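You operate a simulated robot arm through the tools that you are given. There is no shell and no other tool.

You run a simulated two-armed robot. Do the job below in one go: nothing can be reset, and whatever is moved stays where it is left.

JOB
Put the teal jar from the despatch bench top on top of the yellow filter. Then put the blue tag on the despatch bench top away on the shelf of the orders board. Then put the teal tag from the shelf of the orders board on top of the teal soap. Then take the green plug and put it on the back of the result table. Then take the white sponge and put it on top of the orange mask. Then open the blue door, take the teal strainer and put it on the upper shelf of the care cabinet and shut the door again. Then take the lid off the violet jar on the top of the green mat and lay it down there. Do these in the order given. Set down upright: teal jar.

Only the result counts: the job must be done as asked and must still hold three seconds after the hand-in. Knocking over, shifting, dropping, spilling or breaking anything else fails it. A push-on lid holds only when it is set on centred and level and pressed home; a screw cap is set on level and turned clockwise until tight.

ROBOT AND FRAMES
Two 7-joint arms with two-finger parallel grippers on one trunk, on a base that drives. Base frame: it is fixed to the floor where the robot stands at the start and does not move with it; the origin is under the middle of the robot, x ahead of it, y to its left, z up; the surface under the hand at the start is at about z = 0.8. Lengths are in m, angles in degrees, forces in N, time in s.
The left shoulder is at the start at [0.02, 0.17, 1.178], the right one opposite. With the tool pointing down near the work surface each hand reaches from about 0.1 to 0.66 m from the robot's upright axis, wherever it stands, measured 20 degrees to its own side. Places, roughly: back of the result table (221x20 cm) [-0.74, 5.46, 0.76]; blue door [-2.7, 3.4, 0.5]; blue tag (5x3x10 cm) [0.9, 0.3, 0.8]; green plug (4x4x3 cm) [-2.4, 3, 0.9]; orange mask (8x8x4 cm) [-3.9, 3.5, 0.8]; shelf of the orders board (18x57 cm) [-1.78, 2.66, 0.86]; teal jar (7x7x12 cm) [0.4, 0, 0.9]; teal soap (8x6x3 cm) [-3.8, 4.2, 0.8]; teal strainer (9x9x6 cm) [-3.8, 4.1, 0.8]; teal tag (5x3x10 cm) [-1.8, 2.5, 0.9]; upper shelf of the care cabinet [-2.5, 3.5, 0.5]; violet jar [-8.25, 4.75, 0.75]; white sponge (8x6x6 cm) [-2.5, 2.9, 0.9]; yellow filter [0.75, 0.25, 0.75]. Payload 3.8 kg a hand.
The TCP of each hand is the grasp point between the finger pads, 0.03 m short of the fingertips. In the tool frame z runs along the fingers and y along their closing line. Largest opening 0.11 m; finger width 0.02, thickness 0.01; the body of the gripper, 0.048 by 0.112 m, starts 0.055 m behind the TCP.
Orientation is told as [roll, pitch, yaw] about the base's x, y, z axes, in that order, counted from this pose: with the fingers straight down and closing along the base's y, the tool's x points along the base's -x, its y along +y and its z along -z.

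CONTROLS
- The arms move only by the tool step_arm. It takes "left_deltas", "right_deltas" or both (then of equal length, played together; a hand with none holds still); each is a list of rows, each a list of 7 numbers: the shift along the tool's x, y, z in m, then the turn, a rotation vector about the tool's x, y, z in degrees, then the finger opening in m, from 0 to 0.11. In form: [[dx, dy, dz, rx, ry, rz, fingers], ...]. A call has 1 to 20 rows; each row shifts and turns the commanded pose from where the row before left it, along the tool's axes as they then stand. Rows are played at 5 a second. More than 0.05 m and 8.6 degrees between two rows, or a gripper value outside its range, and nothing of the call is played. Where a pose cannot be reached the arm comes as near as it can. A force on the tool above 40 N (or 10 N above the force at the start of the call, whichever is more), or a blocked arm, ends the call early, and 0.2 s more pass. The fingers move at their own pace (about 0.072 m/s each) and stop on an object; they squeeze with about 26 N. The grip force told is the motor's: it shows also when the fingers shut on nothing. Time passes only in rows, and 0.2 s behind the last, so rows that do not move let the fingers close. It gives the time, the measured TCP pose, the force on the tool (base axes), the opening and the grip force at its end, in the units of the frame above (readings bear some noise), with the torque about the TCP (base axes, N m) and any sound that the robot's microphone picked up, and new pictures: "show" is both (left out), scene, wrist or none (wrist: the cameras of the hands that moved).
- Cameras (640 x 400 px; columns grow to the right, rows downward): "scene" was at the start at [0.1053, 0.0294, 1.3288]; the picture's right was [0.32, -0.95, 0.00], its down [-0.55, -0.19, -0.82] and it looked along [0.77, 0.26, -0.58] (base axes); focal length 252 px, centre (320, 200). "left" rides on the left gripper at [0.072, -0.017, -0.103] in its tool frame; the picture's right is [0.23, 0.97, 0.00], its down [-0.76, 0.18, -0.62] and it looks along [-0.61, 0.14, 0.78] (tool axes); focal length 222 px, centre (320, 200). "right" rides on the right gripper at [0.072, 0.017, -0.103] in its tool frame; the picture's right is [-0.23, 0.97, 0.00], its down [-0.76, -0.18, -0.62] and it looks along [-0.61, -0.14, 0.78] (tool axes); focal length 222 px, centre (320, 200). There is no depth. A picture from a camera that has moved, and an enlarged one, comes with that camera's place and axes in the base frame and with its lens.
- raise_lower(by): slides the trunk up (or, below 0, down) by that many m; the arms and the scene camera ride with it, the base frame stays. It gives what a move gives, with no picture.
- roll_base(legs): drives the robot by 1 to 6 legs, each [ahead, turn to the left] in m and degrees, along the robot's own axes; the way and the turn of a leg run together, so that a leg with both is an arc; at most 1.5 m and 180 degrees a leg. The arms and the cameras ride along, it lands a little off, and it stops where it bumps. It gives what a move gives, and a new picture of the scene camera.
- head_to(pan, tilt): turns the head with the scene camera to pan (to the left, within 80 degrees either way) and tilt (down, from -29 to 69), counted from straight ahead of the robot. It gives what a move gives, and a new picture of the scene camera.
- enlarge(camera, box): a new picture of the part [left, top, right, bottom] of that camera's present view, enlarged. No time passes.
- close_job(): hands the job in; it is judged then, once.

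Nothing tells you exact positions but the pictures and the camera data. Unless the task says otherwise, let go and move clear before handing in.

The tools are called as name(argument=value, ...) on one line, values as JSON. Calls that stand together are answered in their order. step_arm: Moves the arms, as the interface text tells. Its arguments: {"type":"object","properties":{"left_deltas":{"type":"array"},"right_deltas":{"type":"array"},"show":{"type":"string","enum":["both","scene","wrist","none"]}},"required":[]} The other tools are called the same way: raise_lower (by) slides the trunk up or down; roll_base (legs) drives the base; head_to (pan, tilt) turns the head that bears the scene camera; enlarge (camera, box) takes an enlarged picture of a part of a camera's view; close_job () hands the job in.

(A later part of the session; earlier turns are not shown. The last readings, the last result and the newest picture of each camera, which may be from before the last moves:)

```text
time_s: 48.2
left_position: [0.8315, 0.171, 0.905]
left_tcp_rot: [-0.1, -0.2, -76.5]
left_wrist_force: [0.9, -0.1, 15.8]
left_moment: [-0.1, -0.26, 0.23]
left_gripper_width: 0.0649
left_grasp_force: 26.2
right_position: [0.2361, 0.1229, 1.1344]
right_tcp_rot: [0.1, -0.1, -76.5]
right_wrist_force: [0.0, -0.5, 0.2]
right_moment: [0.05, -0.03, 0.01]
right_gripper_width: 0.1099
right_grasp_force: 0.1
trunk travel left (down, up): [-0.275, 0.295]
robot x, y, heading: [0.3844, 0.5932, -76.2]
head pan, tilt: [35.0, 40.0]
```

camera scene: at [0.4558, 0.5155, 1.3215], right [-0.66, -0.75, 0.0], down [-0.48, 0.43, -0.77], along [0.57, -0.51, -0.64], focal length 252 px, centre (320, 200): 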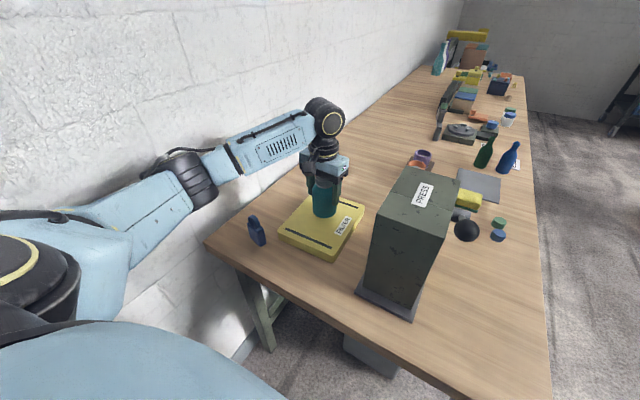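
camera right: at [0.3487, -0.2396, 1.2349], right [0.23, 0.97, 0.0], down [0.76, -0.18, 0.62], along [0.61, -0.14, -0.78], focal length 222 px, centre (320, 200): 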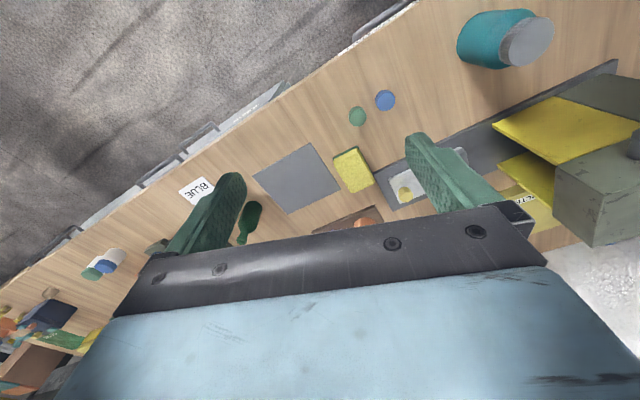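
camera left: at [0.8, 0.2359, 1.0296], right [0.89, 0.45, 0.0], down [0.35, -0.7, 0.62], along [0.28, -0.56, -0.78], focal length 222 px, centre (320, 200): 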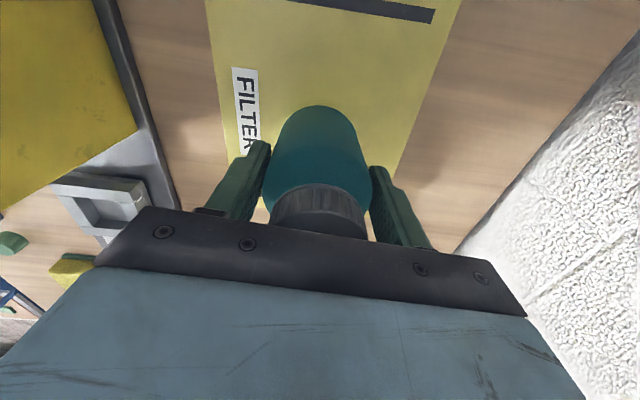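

The jar stands on the filter (contact felt). I ease the pressure, open the fingers and rise straight up.

step_arm(left_deltas=[[0, 0, -0.0025, 0, 0, 0, 0.05], [0, 0, 0, 0, 0, 0, 0.075], [0, 0, 0, 0, 0, 0, 0.09], [0, 0, 0, 0, 0, 0, 0.1], [0, 0, 0, 0, 0, 0, 0.1], [0, 0, -0.02, 0, 0, 0, 0.1], [0, 0, -0.03, 0, 0, 0, 0.1], [0, 0, -0.04, 0, 0, 0, 0.1], [0, 0, -0.045, 0, 0, 0, 0.1], [0, 0, -0.045, 0, 0, 0, 0.1], [0, 0, 0, 0, 0, 0, 0.1]])

enlarge(camera="scene", box=[230, 130, 400, 290])

```text
time_s: 50.6
left_position: [0.8341, 0.1703, 1.0863]
left_tcp_rot: [-0.1, 0.1, -76.5]
left_wrist_force: [0.0, 0.1, 0.4]
left_moment: [-0.03, -0.03, 0.0]
left_gripper_width: 0.1
left_grasp_force: 0.0
right_position: [0.2375, 0.1214, 1.1332]
right_tcp_rot: [0.0, 0.1, -76.5]
right_wrist_force: [-0.4, 0.4, -0.6]
right_moment: [0.01, 0.0, 0.02]
right_gripper_width: 0.1102
right_grasp_force: 0.1
trunk travel left (down, up): [-0.275, 0.295]
robot x, y, heading: [0.3818, 0.5932, -76.3]
head pan, tilt: [35.0, 40.0]
camera scene: at [0.4558, 0.5155, 1.3215], right [-0.66, -0.75, 0.0], down [-0.48, 0.43, -0.77], along [0.57, -0.51, -0.64], focal length 252 px, centre (320, 200)
camera left: at [0.8018, 0.235, 1.1897], right [0.89, 0.45, 0.0], down [0.35, -0.7, 0.62], along [0.28, -0.56, -0.78], focal length 222 px, centre (320, 200)
```

scene: 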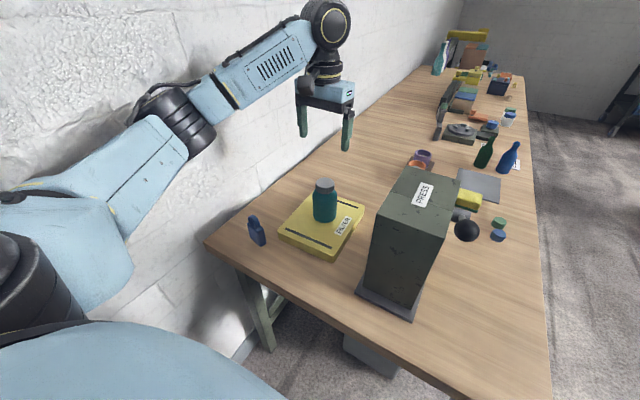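
left: 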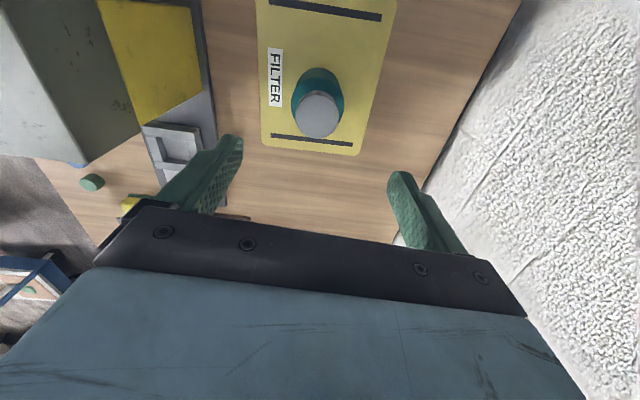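

```text
2.50 times, centred on (315, 210) of scene
camera zoom: at [0.4558, 0.5155, 1.3215], right [-0.66, -0.75, 0.0], down [-0.48, 0.43, -0.77], along [0.57, -0.51, -0.64], focal length 630 px, centre (332, 175)
```

zoom: 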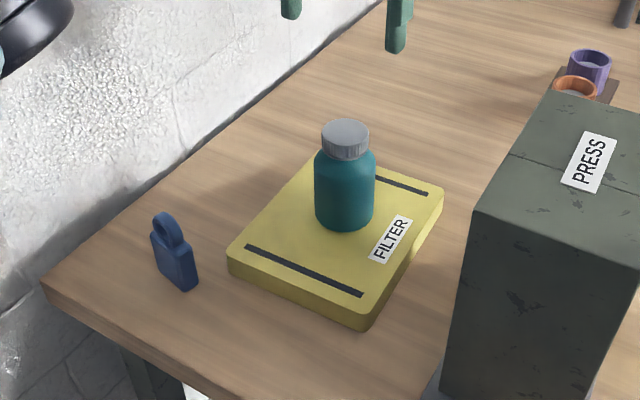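

The jar stands upright on the filter. Next the blue tag, which stands upright near (0.91, 0.34); I bring the left hand above it for a close look.

step_arm(left_deltas=[[0.0371, 0.0272, 0, 0, 0, 0, 0.1], [0.0371, 0.0272, 0, 0, 0, 0, 0.1], [0.0371, 0.0272, 0, 0, 0, 0, 0.1], [0.0371, 0.0272, 0, 0, 0, 0, 0.1], [0, 0, 0, 0, 0, 0, 0.1]])

enlarge(camera="left", box=[220, 0, 420, 150])

enlarge(camera="scene", box=[200, 170, 340, 290])

```text
time_s: 52.0
left_position: [0.872, 0.3116, 1.0844]
left_tcp_rot: [-0.4, 1.0, -79.3]
left_wrist_force: [-0.2, -0.2, 0.7]
left_moment: [0.02, 0.0, 0.03]
left_gripper_width: 0.1002
left_grasp_force: 0.0
right_position: [0.2211, 0.1055, 1.1244]
right_tcp_rot: [1.0, 0.5, -76.6]
right_wrist_force: [-0.5, 0.2, -0.1]
right_moment: [0.01, -0.03, 0.02]
right_gripper_width: 0.1099
right_grasp_force: 0.0
trunk travel left (down, up): [-0.275, 0.295]
robot x, y, heading: [0.3828, 0.5881, -77.2]
head pan, tilt: [35.0, 40.0]
stopped in row 5 (left hand): the arm was blocked; the commanded pose is now the measured one
camera scene: at [0.4309, 0.494, 1.322], right [-0.67, -0.74, -0.02], down [-0.46, 0.44, -0.77], along [0.58, -0.51, -0.64], focal length 252 px, centre (320, 200)
camera left: at [0.8443, 0.3761, 1.1897], right [0.92, 0.4, 0.0], down [0.32, -0.73, 0.61], along [0.25, -0.56, -0.79], focal length 222 px, centre (320, 200)
```

scene: 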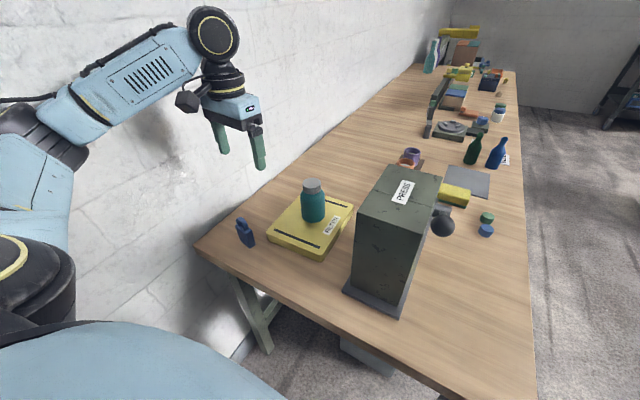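
left: 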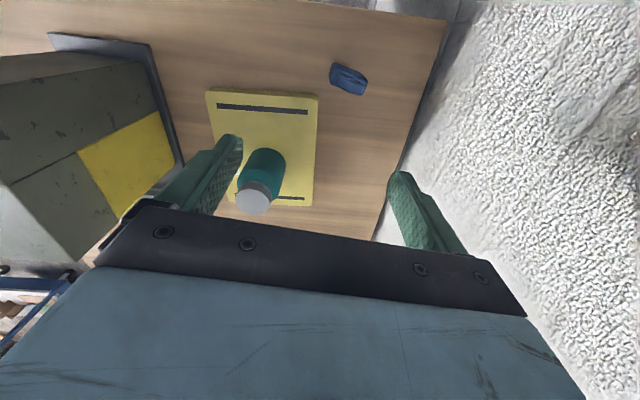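

```text
2.67 times, centred on (320, 75) of left
camera zoom: at [0.8443, 0.3761, 1.1897], right [0.92, 0.4, 0.0], down [0.32, -0.73, 0.61], along [0.25, -0.56, -0.79], focal length 592 px, centre (320, 533)
```

zoom: 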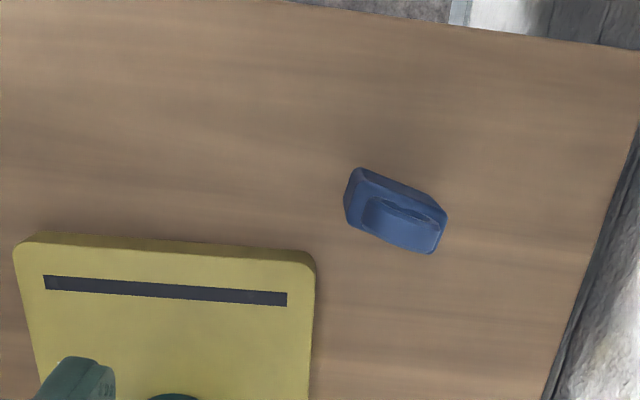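

```text
3.33 times, centred on (270, 230) of scene
camera zoom: at [0.4309, 0.494, 1.322], right [-0.67, -0.74, -0.02], down [-0.46, 0.44, -0.77], along [0.58, -0.51, -0.64], focal length 840 px, centre (487, 100)
```

zoom: 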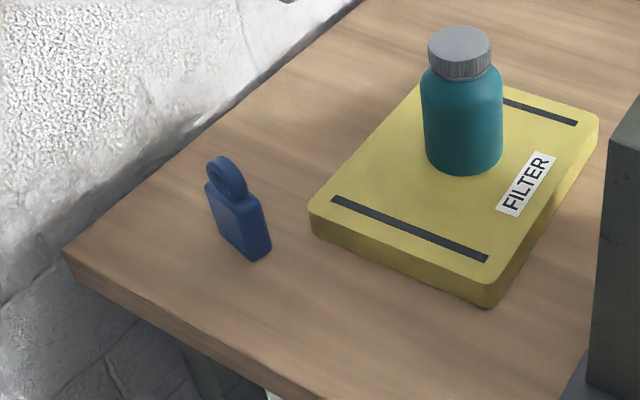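

The arm was blocked — the left elbow is against the wall. I back the hand off away from the wall first.

step_arm(left_deltas=[[-0.02, -0.03, 0, 0, 0, 0, 0.1], [-0.03, -0.03, 0, 0, 0, 0, 0.1], [-0.03, -0.03, 0, 0, 0, 0, 0.1], [-0.03, -0.03, 0, 0, 0, 0, 0.1]])

```text
time_s: 53.0
left_position: [0.8004, 0.1969, 1.0828]
left_tcp_rot: [-0.8, 0.3, -78.2]
left_wrist_force: [0.1, 0.0, -0.1]
left_moment: [0.0, 0.0, 0.04]
left_gripper_width: 0.0998
left_grasp_force: 0.0
right_position: [0.238, 0.119, 1.1312]
right_tcp_rot: [-0.1, 0.2, -76.3]
right_wrist_force: [0.4, -0.6, -0.7]
right_moment: [0.03, -0.01, -0.02]
right_gripper_width: 0.11
right_grasp_force: 0.1
trunk travel left (down, up): [-0.275, 0.295]
robot x, y, heading: [0.3802, 0.592, -76.8]
head pan, tilt: [35.0, 40.0]
camera scene: at [0.4539, 0.5116, 1.3213], right [-0.67, -0.74, 0.0], down [-0.48, 0.43, -0.76], along [0.57, -0.51, -0.64], focal length 252 px, centre (320, 200)
camera left: at [0.7715, 0.2636, 1.1875], right [0.91, 0.42, -0.01], down [0.34, -0.71, 0.62], along [0.25, -0.56, -0.79], focal length 222 px, centre (320, 200)
```

scene: 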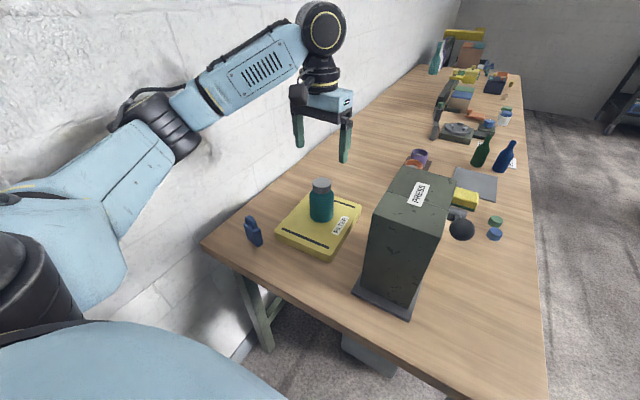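
left: 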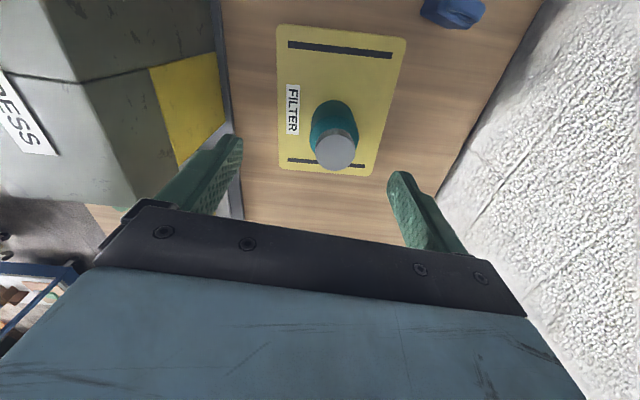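

Freed. I'll raise the trunk, then shift the robot further from the wall so the elbow has room.

raise_lower(by=0.2)

roll_base(legs=[[0, -88], [0.14, 0], [0, 102]])

```text
time_s: 55.2
left_position: [0.8002, 0.2004, 1.2837]
left_tcp_rot: [-0.9, 0.2, -78.3]
left_wrist_force: [0.5, 0.3, 0.8]
left_moment: [0.04, 0.01, -0.01]
left_gripper_width: 0.0999
left_grasp_force: 0.1
right_position: [0.2391, 0.1211, 1.3333]
right_tcp_rot: [0.0, 0.0, -76.5]
right_wrist_force: [-0.5, 0.9, 0.4]
right_moment: [0.01, 0.02, -0.02]
right_gripper_width: 0.1098
right_grasp_force: 0.0
trunk travel left (down, up): [-0.475, 0.095]
robot x, y, heading: [0.3849, 0.5913, -76.8]
head pan, tilt: [35.0, 40.0]
```

```text
time_s: 64.5
left_position: [0.7484, 0.2755, 1.2829]
left_tcp_rot: [-0.9, 0.1, -64.3]
left_wrist_force: [0.3, 0.6, 0.8]
left_moment: [0.0, 0.0, 0.0]
left_gripper_width: 0.1001
left_grasp_force: 0.1
right_position: [0.223, 0.0632, 1.333]
right_tcp_rot: [0.0, 0.0, -62.5]
right_wrist_force: [-0.4, 0.1, 0.1]
right_moment: [0.01, 0.01, 0.0]
right_gripper_width: 0.1101
right_grasp_force: 0.1
trunk travel left (down, up): [-0.475, 0.095]
robot x, y, heading: [0.2524, 0.5532, -62.8]
head pan, tilt: [35.0, 40.0]
camera scene: at [0.3356, 0.496, 1.5215], right [-0.47, -0.88, 0.0], down [-0.57, 0.3, -0.77], along [0.68, -0.36, -0.64], focal length 252 px, centre (320, 200)
```

scene: 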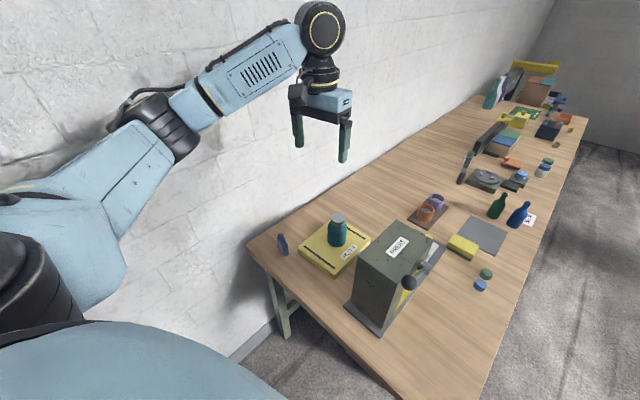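

The robot now stands clear of the wall. I look closely at the tag to get its place and turn.

enlarge(camera="scene", box=[240, 200, 380, 290])

enlarge(camera="left", box=[0, 0, 640, 400])

```text
4.44 times, centred on (310, 245) of scene
camera zoom: at [0.3356, 0.496, 1.5215], right [-0.47, -0.88, 0.0], down [-0.57, 0.3, -0.77], along [0.68, -0.36, -0.64], focal length 1120 px, centre (364, 0)
```

zoom: 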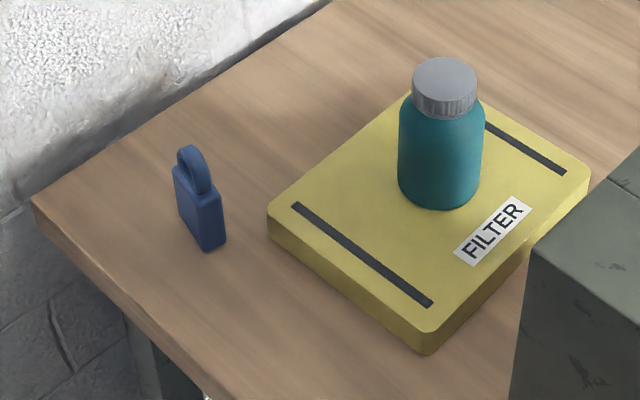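

```text
1.00 times, centred on (320, 200) of left (not enlarged: the box is as wide or as high as the picture)
camera zoom: at [0.704, 0.3327, 1.3883], right [0.78, 0.63, -0.01], down [0.5, -0.61, 0.62], along [0.38, -0.49, -0.79], focal length 222 px, centre (320, 200)
```

zoom: 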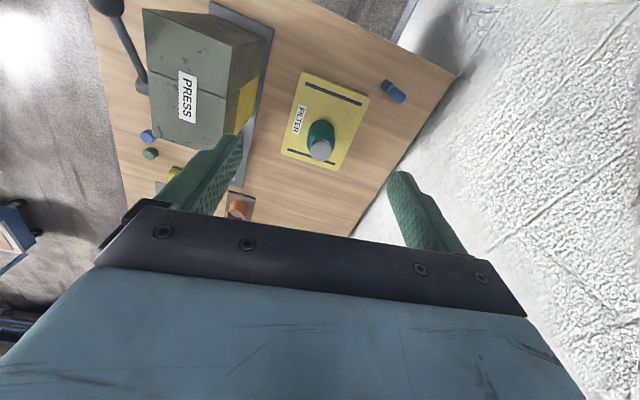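

The tag is at about (0.903, 0.343), long side turned about 8°, 10 cm tall with its loop on top. I move the left hand above it, square it up and turn it to match.

step_arm(left_deltas=[[-0.0016, 0.0422, 0, -0.9, 0, 0, 0.1], [-0.0016, 0.0422, 0, 0, 0, 0, 0.1], [-0.0016, 0.0422, 0, 0, 0, 0, 0.1], [-0.0016, 0.0422, 0, 0, 0, 0, 0.1], [0, 0, 0, 0, 0, 5.9, 0.1], [0, 0, 0, 0, 0, 5.9, 0.1], [0, 0, 0, 0, 0, 5.9, 0.1], [0, 0, 0, 0, 0, 0, 0.1]])

```text
time_s: 66.3
left_position: [0.9032, 0.3439, 1.2823]
left_tcp_rot: [-0.1, 0.1, -82.0]
left_wrist_force: [0.5, -0.5, 0.0]
left_moment: [0.0, -0.03, 0.0]
left_gripper_width: 0.1002
left_grasp_force: 0.2
right_position: [0.2225, 0.0635, 1.3335]
right_tcp_rot: [0.0, 0.0, -62.4]
right_wrist_force: [0.6, -0.2, 0.2]
right_moment: [-0.02, 0.01, 0.0]
right_gripper_width: 0.1099
right_grasp_force: 0.1
trunk travel left (down, up): [-0.475, 0.095]
robot x, y, heading: [0.2494, 0.5548, -62.9]
head pan, tilt: [35.0, 40.0]
camera scene: at [0.3355, 0.4959, 1.5215], right [-0.47, -0.88, 0.0], down [-0.57, 0.3, -0.77], along [0.68, -0.36, -0.64], focal length 252 px, centre (320, 200)
camera left: at [0.8773, 0.4106, 1.3873], right [0.93, 0.36, 0.0], down [0.28, -0.73, 0.62], along [0.22, -0.58, -0.78], focal length 222 px, centre (320, 200)
```

scene: 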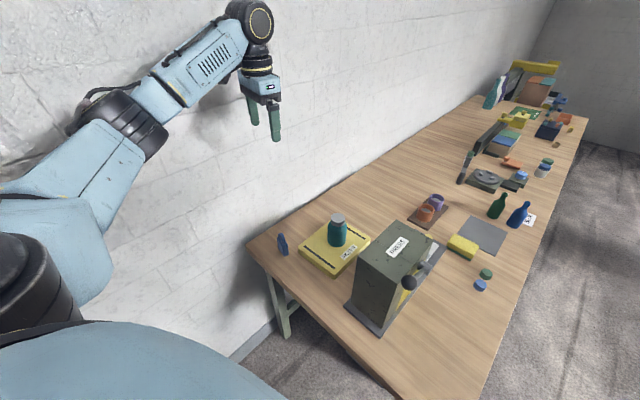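
left: 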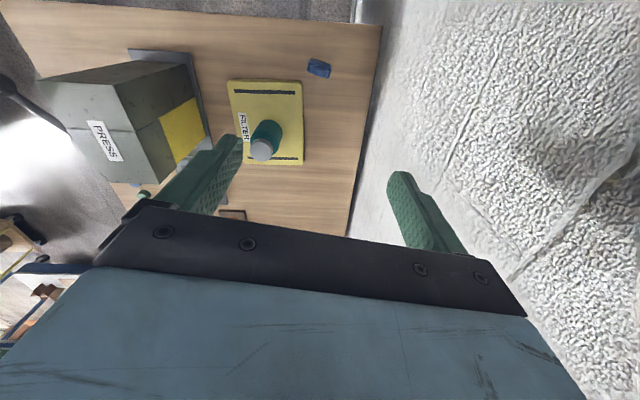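

No contact with the wall this time. I lower the trunk and inspect the tag from the hand camera.

raise_lower(by=-0.2)

enlarge(camera="left", box=[240, 20, 420, 140])

enlarge(camera="scene", box=[160, 60, 400, 260])

```text
time_s: 68.5
left_position: [0.9038, 0.3429, 1.083]
left_tcp_rot: [0.0, 0.2, -81.9]
left_wrist_force: [0.0, 0.2, 0.0]
left_moment: [0.01, -0.03, -0.01]
left_gripper_width: 0.0999
left_grasp_force: 0.0
right_position: [0.2222, 0.0641, 1.1326]
right_tcp_rot: [0.0, -0.1, -62.4]
right_wrist_force: [0.0, 0.0, 0.7]
right_moment: [0.01, 0.01, 0.0]
right_gripper_width: 0.1101
right_grasp_force: 0.0
trunk travel left (down, up): [-0.275, 0.295]
robot x, y, heading: [0.2511, 0.5546, -63.1]
head pan, tilt: [35.0, 40.0]
```

```text
3.33 times, centred on (330, 80) of left
camera zoom: at [0.8771, 0.4105, 1.1875], right [0.93, 0.36, 0.0], down [0.28, -0.73, 0.62], along [0.22, -0.58, -0.78], focal length 740 px, centre (287, 600)
```

zoom: 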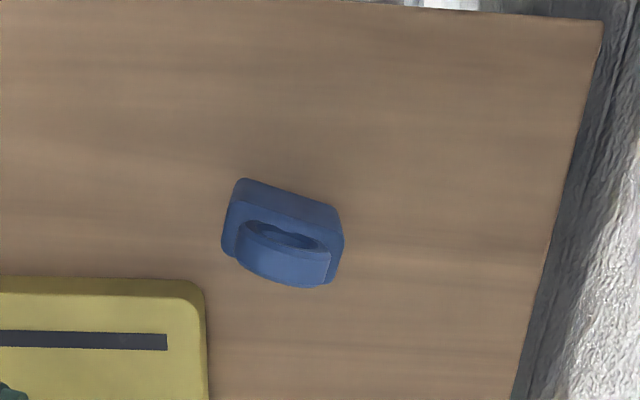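

```text
2.00 times, centred on (280, 160) of scene
camera zoom: at [0.3354, 0.496, 1.3216], right [-0.47, -0.88, 0.0], down [-0.57, 0.3, -0.77], along [0.68, -0.36, -0.64], focal length 504 px, centre (400, 280)
```

zoom: 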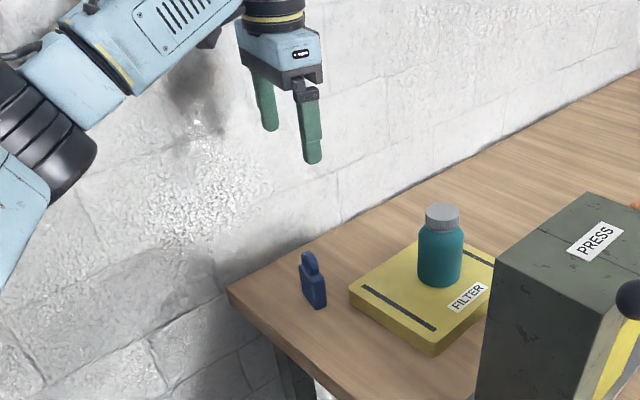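

The tag's near face runs at about 7° and its centre is about (0.904, 0.336). I descend around it in two stages.

step_arm(left_deltas=[[-0.007, 0, 0.04, 0, 0, 0, 0.1], [0, 0, 0.045, 0, 0, 0, 0.1], [0, 0, 0.045, 0, 0, 0, 0.1], [0, 0, 0, 0, 0, 0, 0.1]])

```text
time_s: 69.5
left_position: [0.9044, 0.3353, 0.9525]
left_tcp_rot: [-0.2, 0.3, -82.0]
left_wrist_force: [-0.2, -0.8, 0.2]
left_moment: [-0.02, -0.03, -0.01]
left_gripper_width: 0.1002
left_grasp_force: 0.1
right_position: [0.2211, 0.0644, 1.1328]
right_tcp_rot: [0.0, 0.0, -62.4]
right_wrist_force: [0.6, 0.7, 0.6]
right_moment: [0.0, 0.01, 0.03]
right_gripper_width: 0.11
right_grasp_force: 0.0
trunk travel left (down, up): [-0.275, 0.295]
robot x, y, heading: [0.2508, 0.5522, -63.0]
head pan, tilt: [35.0, 40.0]
camera scene: at [0.3353, 0.496, 1.3216], right [-0.47, -0.88, 0.0], down [-0.57, 0.3, -0.77], along [0.68, -0.36, -0.64], focal length 252 px, centre (320, 200)
camera left: at [0.8778, 0.4031, 1.0569], right [0.93, 0.36, 0.0], down [0.28, -0.73, 0.62], along [0.22, -0.58, -0.78], focal length 222 px, centre (320, 200)
```

scene: 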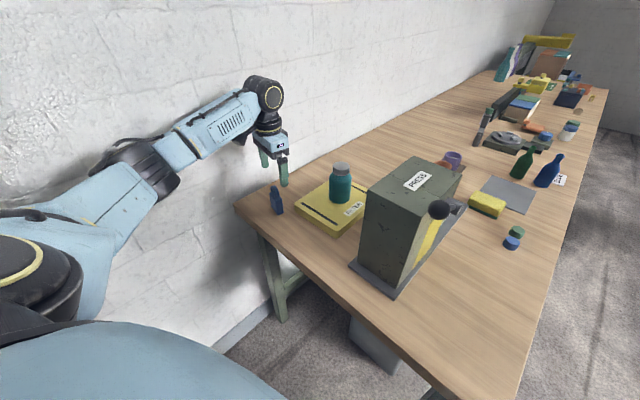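
left: 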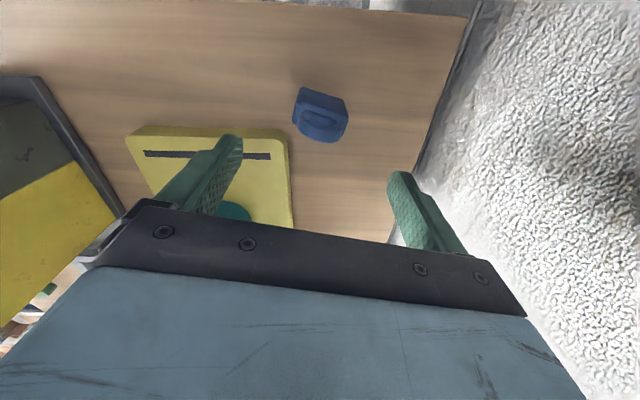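

enlarge(camera="left", box=[260, 60, 380, 180])

```text
3.33 times, centred on (320, 120) of left
camera zoom: at [0.8778, 0.4031, 1.0569], right [0.93, 0.36, 0.0], down [0.28, -0.73, 0.62], along [0.22, -0.58, -0.78], focal length 740 px, centre (320, 467)
```

zoom: 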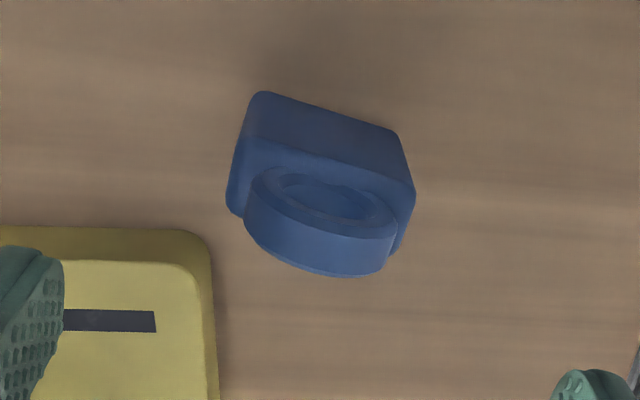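

The loop shows the tag's middle is nearer y 0.342, so I shift back slightly, descend and close.

step_arm(left_deltas=[[0.006, 0, 0.03, 0, 0, 0, 0.1], [0, 0, 0.035, 0, 0, 0, 0.1], [0, 0, 0.03, 0, 0, 0, 0.1], [0, 0, 0, 0, 0, 0, 0.1], [0, 0, 0, 0, 0, 0, 0.03], [0, 0, 0, 0, 0, 0, 0.03], [0, 0, 0, 0, 0, 0, 0.03], [0, 0, 0, 0, 0, 0, 0.03]])

```text
time_s: 71.3
left_position: [0.9031, 0.3418, 0.8577]
left_tcp_rot: [0.0, 0.2, -82.0]
left_wrist_force: [-0.1, -0.6, -0.3]
left_moment: [0.01, 0.02, 0.06]
left_gripper_width: 0.0491
left_grasp_force: 25.9
right_position: [0.2216, 0.0643, 1.1337]
right_tcp_rot: [0.0, 0.0, -62.4]
right_wrist_force: [0.1, 0.1, 0.0]
right_moment: [-0.01, 0.0, -0.02]
right_gripper_width: 0.11
right_grasp_force: 0.0
trunk travel left (down, up): [-0.275, 0.295]
robot x, y, heading: [0.2497, 0.5521, -62.9]
head pan, tilt: [35.0, 40.0]
camera scene: at [0.3356, 0.4959, 1.3215], right [-0.47, -0.88, 0.0], down [-0.57, 0.3, -0.77], along [0.68, -0.36, -0.64], focal length 252 px, centre (320, 200)
camera left: at [0.8767, 0.41, 0.9623], right [0.93, 0.36, 0.0], down [0.28, -0.73, 0.62], along [0.22, -0.58, -0.78], focal length 222 px, centre (320, 200)
```

scene: 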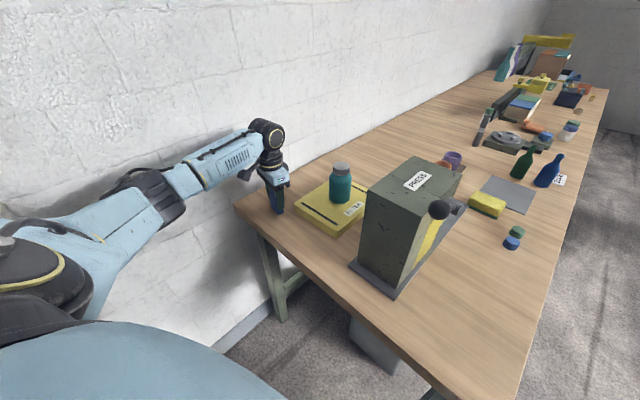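
left: 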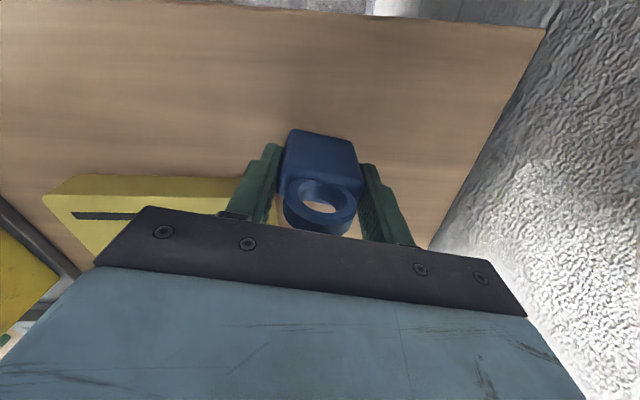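

The tag is held (49 mm). I lift it straight up and raise the trunk for the drive.

step_arm(left_deltas=[[0, 0, -0.02, 0, 0, 0, 0.03], [0, 0, -0.04, 0, 0, 0, 0.03], [0, 0, -0.045, 0, 0, 0, 0.03], [0, 0, -0.045, 0, 0, 0, 0.03], [0, 0, -0.045, 0, 0, 0, 0.03], [0, 0, -0.035, 0, 0, 0, 0.03]])

raise_lower(by=0.2)

head_to(pan=-60, tilt=20)

```text
time_s: 72.7
left_position: [0.9027, 0.3408, 1.0893]
left_tcp_rot: [0.0, 0.2, -81.9]
left_wrist_force: [0.2, -0.1, 0.1]
left_moment: [-0.03, 0.0, 0.02]
left_gripper_width: 0.0495
left_grasp_force: 25.7
right_position: [0.221, 0.0647, 1.1324]
right_tcp_rot: [0.0, 0.0, -62.4]
right_wrist_force: [-0.4, -0.5, -0.5]
right_moment: [-0.02, -0.01, 0.02]
right_gripper_width: 0.11
right_grasp_force: 0.0
trunk travel left (down, up): [-0.275, 0.295]
robot x, y, heading: [0.2495, 0.5538, -62.5]
head pan, tilt: [35.0, 40.0]
camera scene: at [0.3351, 0.4959, 1.3216], right [-0.47, -0.88, 0.0], down [-0.57, 0.3, -0.77], along [0.68, -0.36, -0.64], focal length 252 px, centre (320, 200)
camera left: at [0.8769, 0.4089, 1.1933], right [0.93, 0.36, 0.0], down [0.28, -0.73, 0.62], along [0.22, -0.58, -0.78], focal length 222 px, centre (320, 200)
```

scene: 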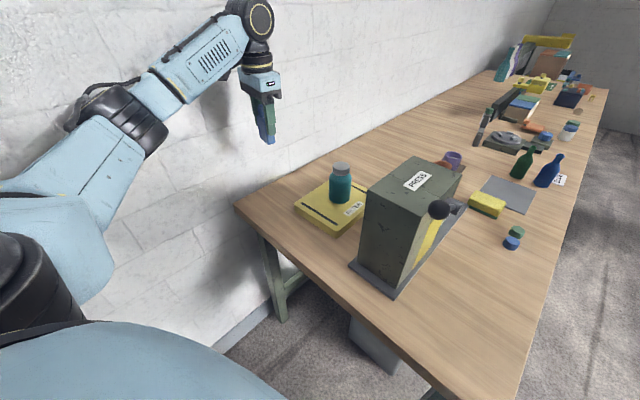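
left: 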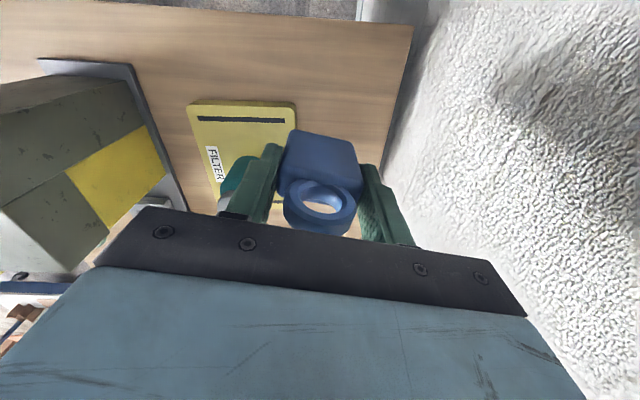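

```text
time_s: 74.9
left_position: [0.9034, 0.3401, 1.2886]
left_tcp_rot: [-0.1, 0.2, -82.0]
left_wrist_force: [0.9, -0.1, -0.4]
left_moment: [-0.03, -0.02, -0.01]
left_gripper_width: 0.0497
left_grasp_force: 26.4
right_position: [0.2225, 0.0637, 1.3323]
right_tcp_rot: [0.0, 0.0, -62.4]
right_wrist_force: [-0.8, -0.4, -0.4]
right_moment: [0.0, 0.01, -0.01]
right_gripper_width: 0.1101
right_grasp_force: 0.0
trunk travel left (down, up): [-0.475, 0.095]
robot x, y, heading: [0.2486, 0.5507, -62.9]
head pan, tilt: [35.0, 40.0]
```

```text
time_s: 76.6
left_position: [0.9029, 0.3406, 1.2887]
left_tcp_rot: [-0.1, 0.2, -82.0]
left_wrist_force: [-0.2, 0.4, -0.9]
left_moment: [0.0, -0.01, 0.0]
left_gripper_width: 0.0495
left_grasp_force: 26.1
right_position: [0.2219, 0.0625, 1.3321]
right_tcp_rot: [0.0, 0.0, -62.5]
right_wrist_force: [0.1, 1.1, 0.4]
right_moment: [0.03, -0.02, 0.0]
right_gripper_width: 0.11
right_grasp_force: 0.0
trunk travel left (down, up): [-0.475, 0.095]
robot x, y, heading: [0.2494, 0.5556, -63.1]
head pan, tilt: [-60.0, 20.0]
camera scene: at [0.2099, 0.4576, 1.5529], right [-0.84, 0.54, 0.0], down [0.19, 0.29, -0.94], along [-0.51, -0.79, -0.34], focal length 252 px, centre (320, 200)
```

scene: 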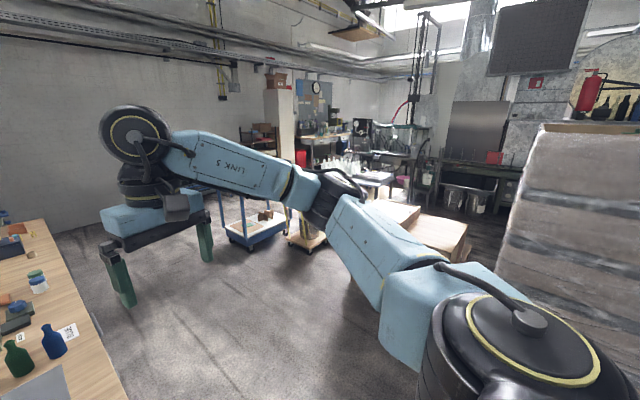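

The tag is in hand. I tuck the left arm in and look behind-right for a clear route to the orders board.

step_arm(left_deltas=[[-0.0038, -0.041, 0, 0, 0, -2.7, 0.03], [-0.0038, -0.041, 0, 0, 0, -2.7, 0.03], [-0.0038, -0.041, 0, 0, 0, -2.7, 0.03], [-0.0038, -0.041, 0, 0, 0, -2.7, 0.03], [-0.0038, -0.041, 0, 0, 0, -2.7, 0.03], [-0.0038, -0.041, 0, 0, 0, -2.7, 0.03], [-0.0038, -0.041, 0, 0, 0, -2.7, 0.03]], show="none")

head_to(pan=-80, tilt=30)

```text
time_s: 78.2
left_position: [0.6347, 0.237, 1.2889]
left_tcp_rot: [0.1, 0.2, -63.0]
left_wrist_force: [-0.3, -0.6, -0.7]
left_moment: [0.0, -0.02, -0.04]
left_gripper_width: 0.0494
left_grasp_force: 26.2
right_position: [0.2199, 0.0623, 1.3324]
right_tcp_rot: [0.1, -0.1, -62.5]
right_wrist_force: [0.1, 0.5, -0.9]
right_moment: [0.03, -0.01, -0.02]
right_gripper_width: 0.1099
right_grasp_force: 0.0
trunk travel left (down, up): [-0.475, 0.095]
robot x, y, heading: [0.2503, 0.5542, -63.0]
head pan, tilt: [-60.0, 20.0]
```

```text
time_s: 79.0
left_position: [0.6367, 0.2367, 1.2882]
left_tcp_rot: [0.0, 0.3, -63.1]
left_wrist_force: [0.1, 0.9, -0.2]
left_moment: [0.0, 0.02, 0.01]
left_gripper_width: 0.0495
left_grasp_force: 25.9
right_position: [0.2223, 0.063, 1.3328]
right_tcp_rot: [0.1, 0.1, -62.4]
right_wrist_force: [0.6, 0.2, -0.1]
right_moment: [0.03, -0.04, 0.0]
right_gripper_width: 0.11
right_grasp_force: 0.0
trunk travel left (down, up): [-0.475, 0.095]
robot x, y, heading: [0.2494, 0.5549, -62.9]
head pan, tilt: [-80.0, 30.0]
camera scene: at [0.1883, 0.4812, 1.5369], right [-0.6, 0.8, 0.0], down [0.4, 0.3, -0.87], along [-0.69, -0.52, -0.5], focal length 252 px, centre (320, 200)
```

scene: 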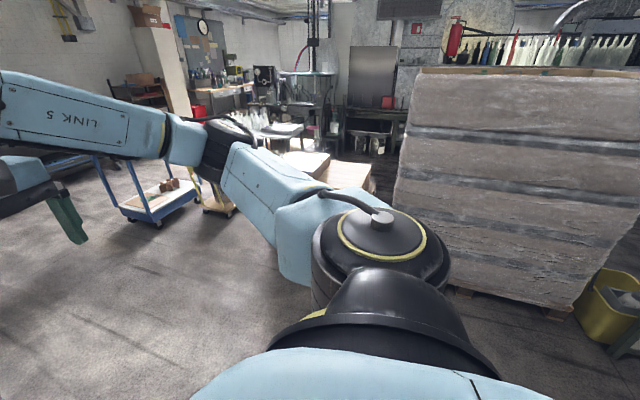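

A big pallet stands beyond x ≈ -1.5. I turn away from the bench, drive out to open floor and look towards the orders board.

roll_base(legs=[[0, -117], [0.7, 0], [0, -60]])

head_to(pan=0, tilt=15)

```text
time_s: 90.4
left_position: [-0.8506, 0.8558, 1.2888]
left_tcp_rot: [0.0, 0.2, 119.3]
left_wrist_force: [0.9, 0.5, -0.3]
left_moment: [0.02, -0.03, 0.02]
left_gripper_width: 0.0497
left_grasp_force: 25.5
right_position: [-0.444, 1.0448, 1.3328]
right_tcp_rot: [0.0, 0.0, 120.0]
right_wrist_force: [0.1, -0.1, -0.4]
right_moment: [-0.02, 0.02, 0.05]
right_gripper_width: 0.11
right_grasp_force: 0.0
trunk travel left (down, up): [-0.475, 0.095]
robot x, y, heading: [-0.4546, 0.5563, 119.5]
head pan, tilt: [-80.0, 30.0]
camera scene: at [-0.3912, 0.6315, 1.5369], right [0.63, -0.77, 0.0], down [-0.39, -0.32, -0.87], along [0.67, 0.55, -0.5], focal length 252 px, centre (320, 200)
```

scene: 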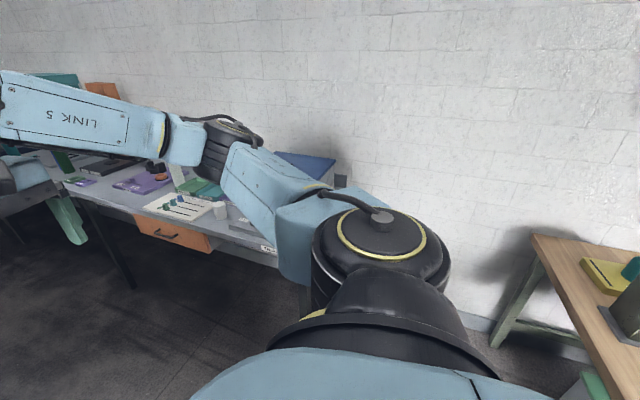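

```text
time_s: 92.0
left_position: [-0.8503, 0.8548, 1.2886]
left_tcp_rot: [-0.1, 0.2, 119.3]
left_wrist_force: [0.3, 0.4, -1.4]
left_moment: [0.01, 0.0, 0.03]
left_gripper_width: 0.0494
left_grasp_force: 26.5
right_position: [-0.444, 1.0453, 1.3334]
right_tcp_rot: [0.0, 0.1, 119.9]
right_wrist_force: [-1.3, 0.9, 0.2]
right_moment: [0.01, 0.0, 0.02]
right_gripper_width: 0.1099
right_grasp_force: 0.1
trunk travel left (down, up): [-0.475, 0.095]
robot x, y, heading: [-0.4565, 0.5566, 119.2]
head pan, tilt: [0.0, 15.0]
camera scene: at [-0.5071, 0.6554, 1.5611], right [0.87, 0.49, 0.0], down [0.13, -0.23, -0.97], along [-0.47, 0.84, -0.26], focal length 252 px, centre (320, 200)
```

scene: 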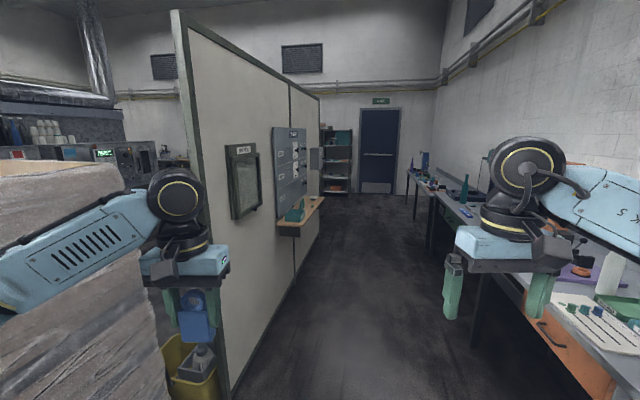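

The orders board with its shelf hangs on the partition facing the corridor. I drive up the corridor to stand opposite it and turn to face it.

roll_base(legs=[[0, -11.6], [1.2, 0], [1.2, 0], [0, 90]])

head_to(pan=10, tilt=35)

```text
time_s: 108.2
left_position: [-1.5553, 2.5062, 1.2883]
left_tcp_rot: [0.0, 0.2, -163.2]
left_wrist_force: [0.8, 0.0, -0.8]
left_moment: [-0.01, -0.01, 0.0]
left_gripper_width: 0.0495
left_grasp_force: 26.2
right_position: [-1.6527, 2.9448, 1.3337]
right_tcp_rot: [0.0, 0.1, -162.5]
right_wrist_force: [0.0, 0.4, 0.0]
right_moment: [-0.02, -0.02, -0.01]
right_gripper_width: 0.11
right_grasp_force: 0.0
trunk travel left (down, up): [-0.475, 0.095]
robot x, y, heading: [-1.1789, 2.8322, -163.1]
head pan, tilt: [0.0, 15.0]
camera scene: at [-1.2843, 2.7986, 1.5611], right [-0.29, 0.96, 0.0], down [0.25, 0.08, -0.97], along [-0.92, -0.28, -0.26], focal length 252 px, centre (320, 200)
```

scene: 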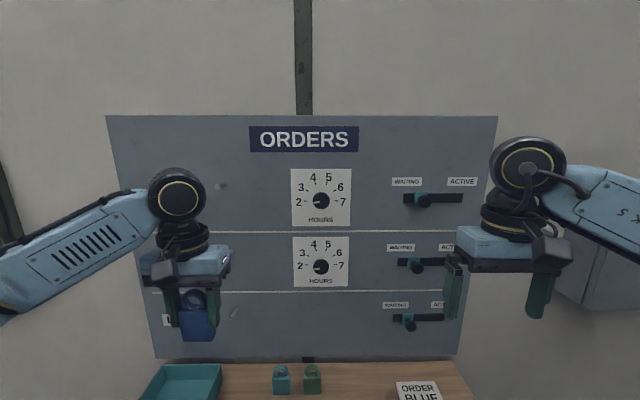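

```text
time_s: 109.0
left_position: [-1.555, 2.5074, 1.2882]
left_tcp_rot: [0.0, 0.2, -163.2]
left_wrist_force: [-0.6, 0.1, -0.9]
left_moment: [-0.02, 0.01, 0.02]
left_gripper_width: 0.0493
left_grasp_force: 25.6
right_position: [-1.6535, 2.9448, 1.3326]
right_tcp_rot: [0.0, -0.1, -162.5]
right_wrist_force: [-0.1, 0.5, -0.4]
right_moment: [0.02, 0.03, -0.02]
right_gripper_width: 0.1101
right_grasp_force: 0.1
trunk travel left (down, up): [-0.475, 0.095]
robot x, y, heading: [-1.1783, 2.83, -163.2]
head pan, tilt: [10.0, 35.0]
camera scene: at [-1.2735, 2.7861, 1.5291], right [-0.45, 0.89, 0.0], down [0.51, 0.26, -0.82], along [-0.73, -0.37, -0.57], focal length 252 px, centre (320, 200)
```

scene: 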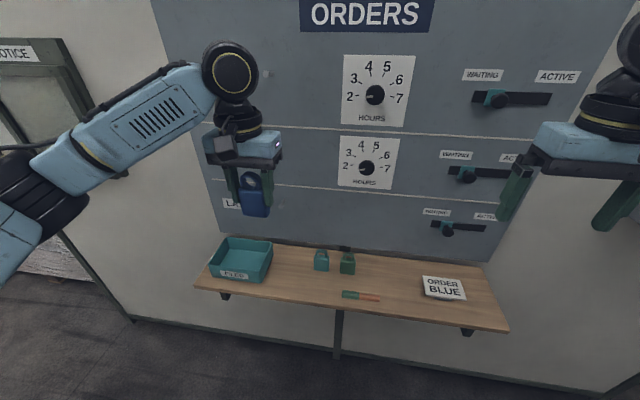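

I see the shelf with a teal tray, two tags (one teal, one greener), a marker and an ORDER card. I enlarge to tell them apart.

enlarge(camera="scene", box=[190, 215, 350, 315])

enlarge(camera="scene", box=[290, 225, 520, 345])

enlarge(camera="left", box=[0, 0, 640, 400])

```text
4.00 times, centred on (270, 265) of scene
camera zoom: at [-1.2735, 2.7861, 1.5291], right [-0.45, 0.89, 0.0], down [0.51, 0.26, -0.82], along [-0.73, -0.37, -0.57], focal length 1008 px, centre (520, -60)
```

zoom: 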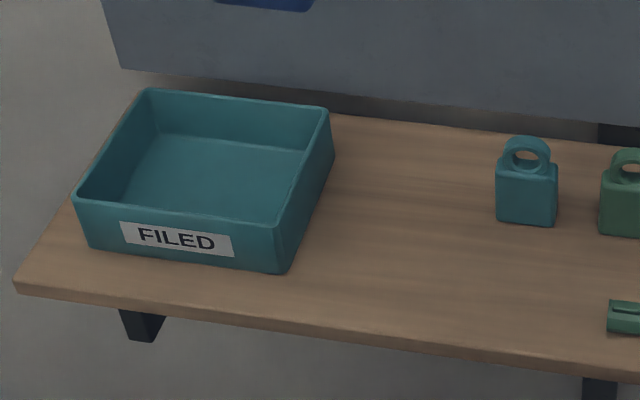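

```text
2.78 times, centred on (405, 285) of scene
camera zoom: at [-1.2735, 2.7861, 1.5291], right [-0.45, 0.89, 0.0], down [0.51, 0.26, -0.82], along [-0.73, -0.37, -0.57], focal length 701 px, centre (84, -36)
```

zoom: 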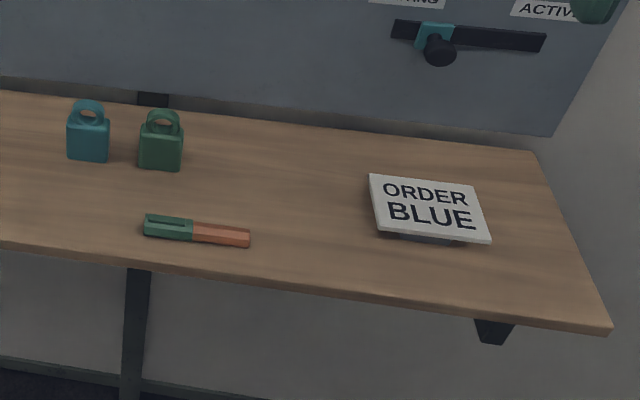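

```text
1.00 times, centred on (320, 200) of left (not enlarged: the box is as wide or as high as the picture)
camera zoom: at [-1.49, 2.5429, 1.3927], right [0.5, -0.87, 0.0], down [-0.68, -0.39, 0.62], along [-0.54, -0.31, -0.78], focal length 222 px, centre (320, 200)
```

zoom: 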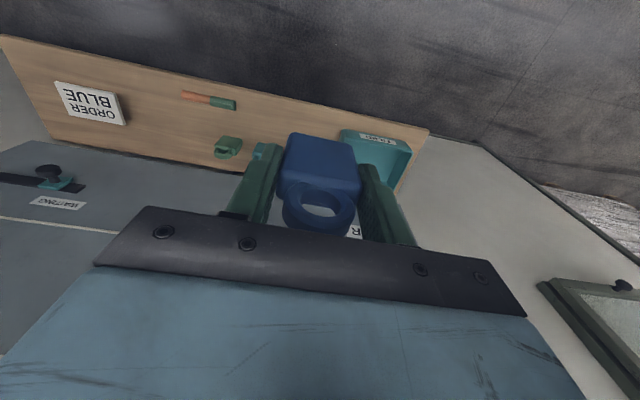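

The teal tag is the left of the two small tags (b-side left), the other is green. A free spot for the blue tag lies between the green tag and the ORDER card. I retract both hands, then roll closer.

step_arm(left_deltas=[[0.04, 0, 0, 0, 0, 0, 0.03], [0.04, 0, 0, 0, 0, 0, 0.03], [0.04, 0, 0, 0, 0, 0, 0.03], [0, 0, 0, 0, 0, 0, 0.03]], right_deltas=[[0.03, -0.035, 0, 0, 0, 0, 0.11], [0.03, -0.035, 0, 0, 0, 0, 0.11], [0.03, -0.035, 0, 0, 0, 0, 0.11], [0.03, -0.035, 0, 0, 0, 0, 0.11]], show="none")

roll_base(legs=[[0.19, 0]])

```text
time_s: 110.0
left_position: [-1.4385, 2.5423, 1.2894]
left_tcp_rot: [0.0, 0.2, -163.2]
left_wrist_force: [0.1, -0.7, -0.4]
left_moment: [-0.01, -0.02, -0.01]
left_gripper_width: 0.0493
left_grasp_force: 25.4
right_position: [-1.5794, 3.1157, 1.3331]
right_tcp_rot: [0.0, -0.2, -162.5]
right_wrist_force: [0.4, 0.5, 0.5]
right_moment: [-0.02, 0.01, 0.0]
right_gripper_width: 0.1102
right_grasp_force: 0.1
trunk travel left (down, up): [-0.475, 0.095]
robot x, y, heading: [-1.177, 2.8307, -162.8]
head pan, tilt: [10.0, 35.0]
```

```text
time_s: 111.6
left_position: [-1.6215, 2.4863, 1.2888]
left_tcp_rot: [0.0, 0.2, -163.2]
left_wrist_force: [-0.9, -0.3, -0.2]
left_moment: [-0.01, -0.01, 0.01]
left_gripper_width: 0.0494
left_grasp_force: 25.9
right_position: [-1.7619, 3.0581, 1.3326]
right_tcp_rot: [0.0, -0.1, -162.5]
right_wrist_force: [-0.2, -0.2, 0.1]
right_moment: [0.02, 0.02, 0.02]
right_gripper_width: 0.1099
right_grasp_force: 0.1
trunk travel left (down, up): [-0.475, 0.095]
robot x, y, heading: [-1.3575, 2.7778, -163.2]
head pan, tilt: [10.0, 35.0]
camera scene: at [-1.4557, 2.7305, 1.5291], right [-0.45, 0.89, 0.0], down [0.51, 0.26, -0.82], along [-0.73, -0.37, -0.57], focal length 252 px, centre (320, 200)
```

scene: 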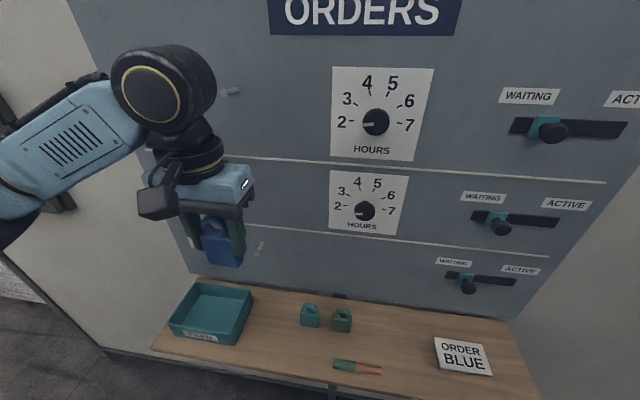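

Closer now. I tilt the head down for a better look at the shelf and re-measure.

head_to(pan=0, tilt=55)

enlarge(camera="scene", box=[240, 130, 480, 280])

```text
time_s: 112.4
left_position: [-1.6196, 2.4861, 1.2903]
left_tcp_rot: [0.0, 0.2, -163.2]
left_wrist_force: [0.4, 0.2, -0.8]
left_moment: [-0.03, 0.0, 0.01]
left_gripper_width: 0.0493
left_grasp_force: 25.9
right_position: [-1.7625, 3.0574, 1.3335]
right_tcp_rot: [0.1, -0.1, -162.5]
right_wrist_force: [0.2, 0.7, -0.6]
right_moment: [0.02, 0.02, 0.01]
right_gripper_width: 0.1101
right_grasp_force: 0.1
trunk travel left (down, up): [-0.475, 0.095]
robot x, y, heading: [-1.3586, 2.7792, -162.9]
head pan, tilt: [0.0, 55.0]
camera scene: at [-1.4453, 2.7496, 1.5009], right [-0.29, 0.96, 0.0], down [0.78, 0.24, -0.57], along [-0.55, -0.17, -0.82], focal length 252 px, centre (320, 200)
```

scene: 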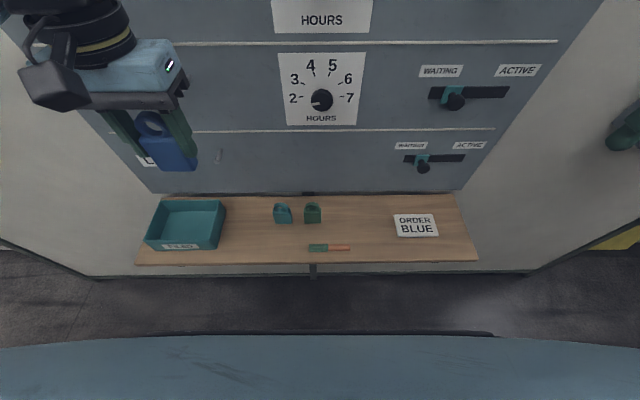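

```text
2.67 times, centred on (360, 205) of scene
camera zoom: at [-1.4453, 2.7496, 1.5009], right [-0.29, 0.96, 0.0], down [0.78, 0.24, -0.57], along [-0.55, -0.17, -0.82], focal length 672 px, centre (213, 187)
```

zoom: 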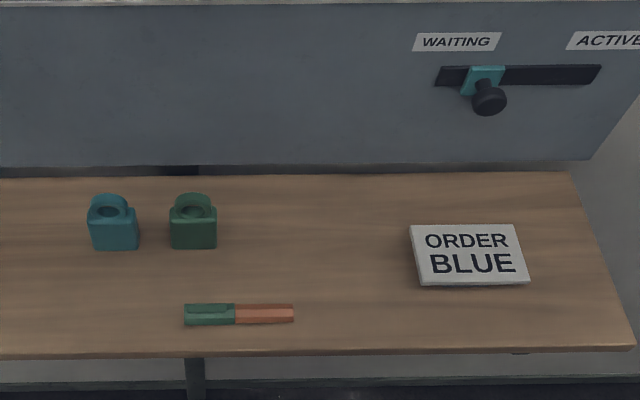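

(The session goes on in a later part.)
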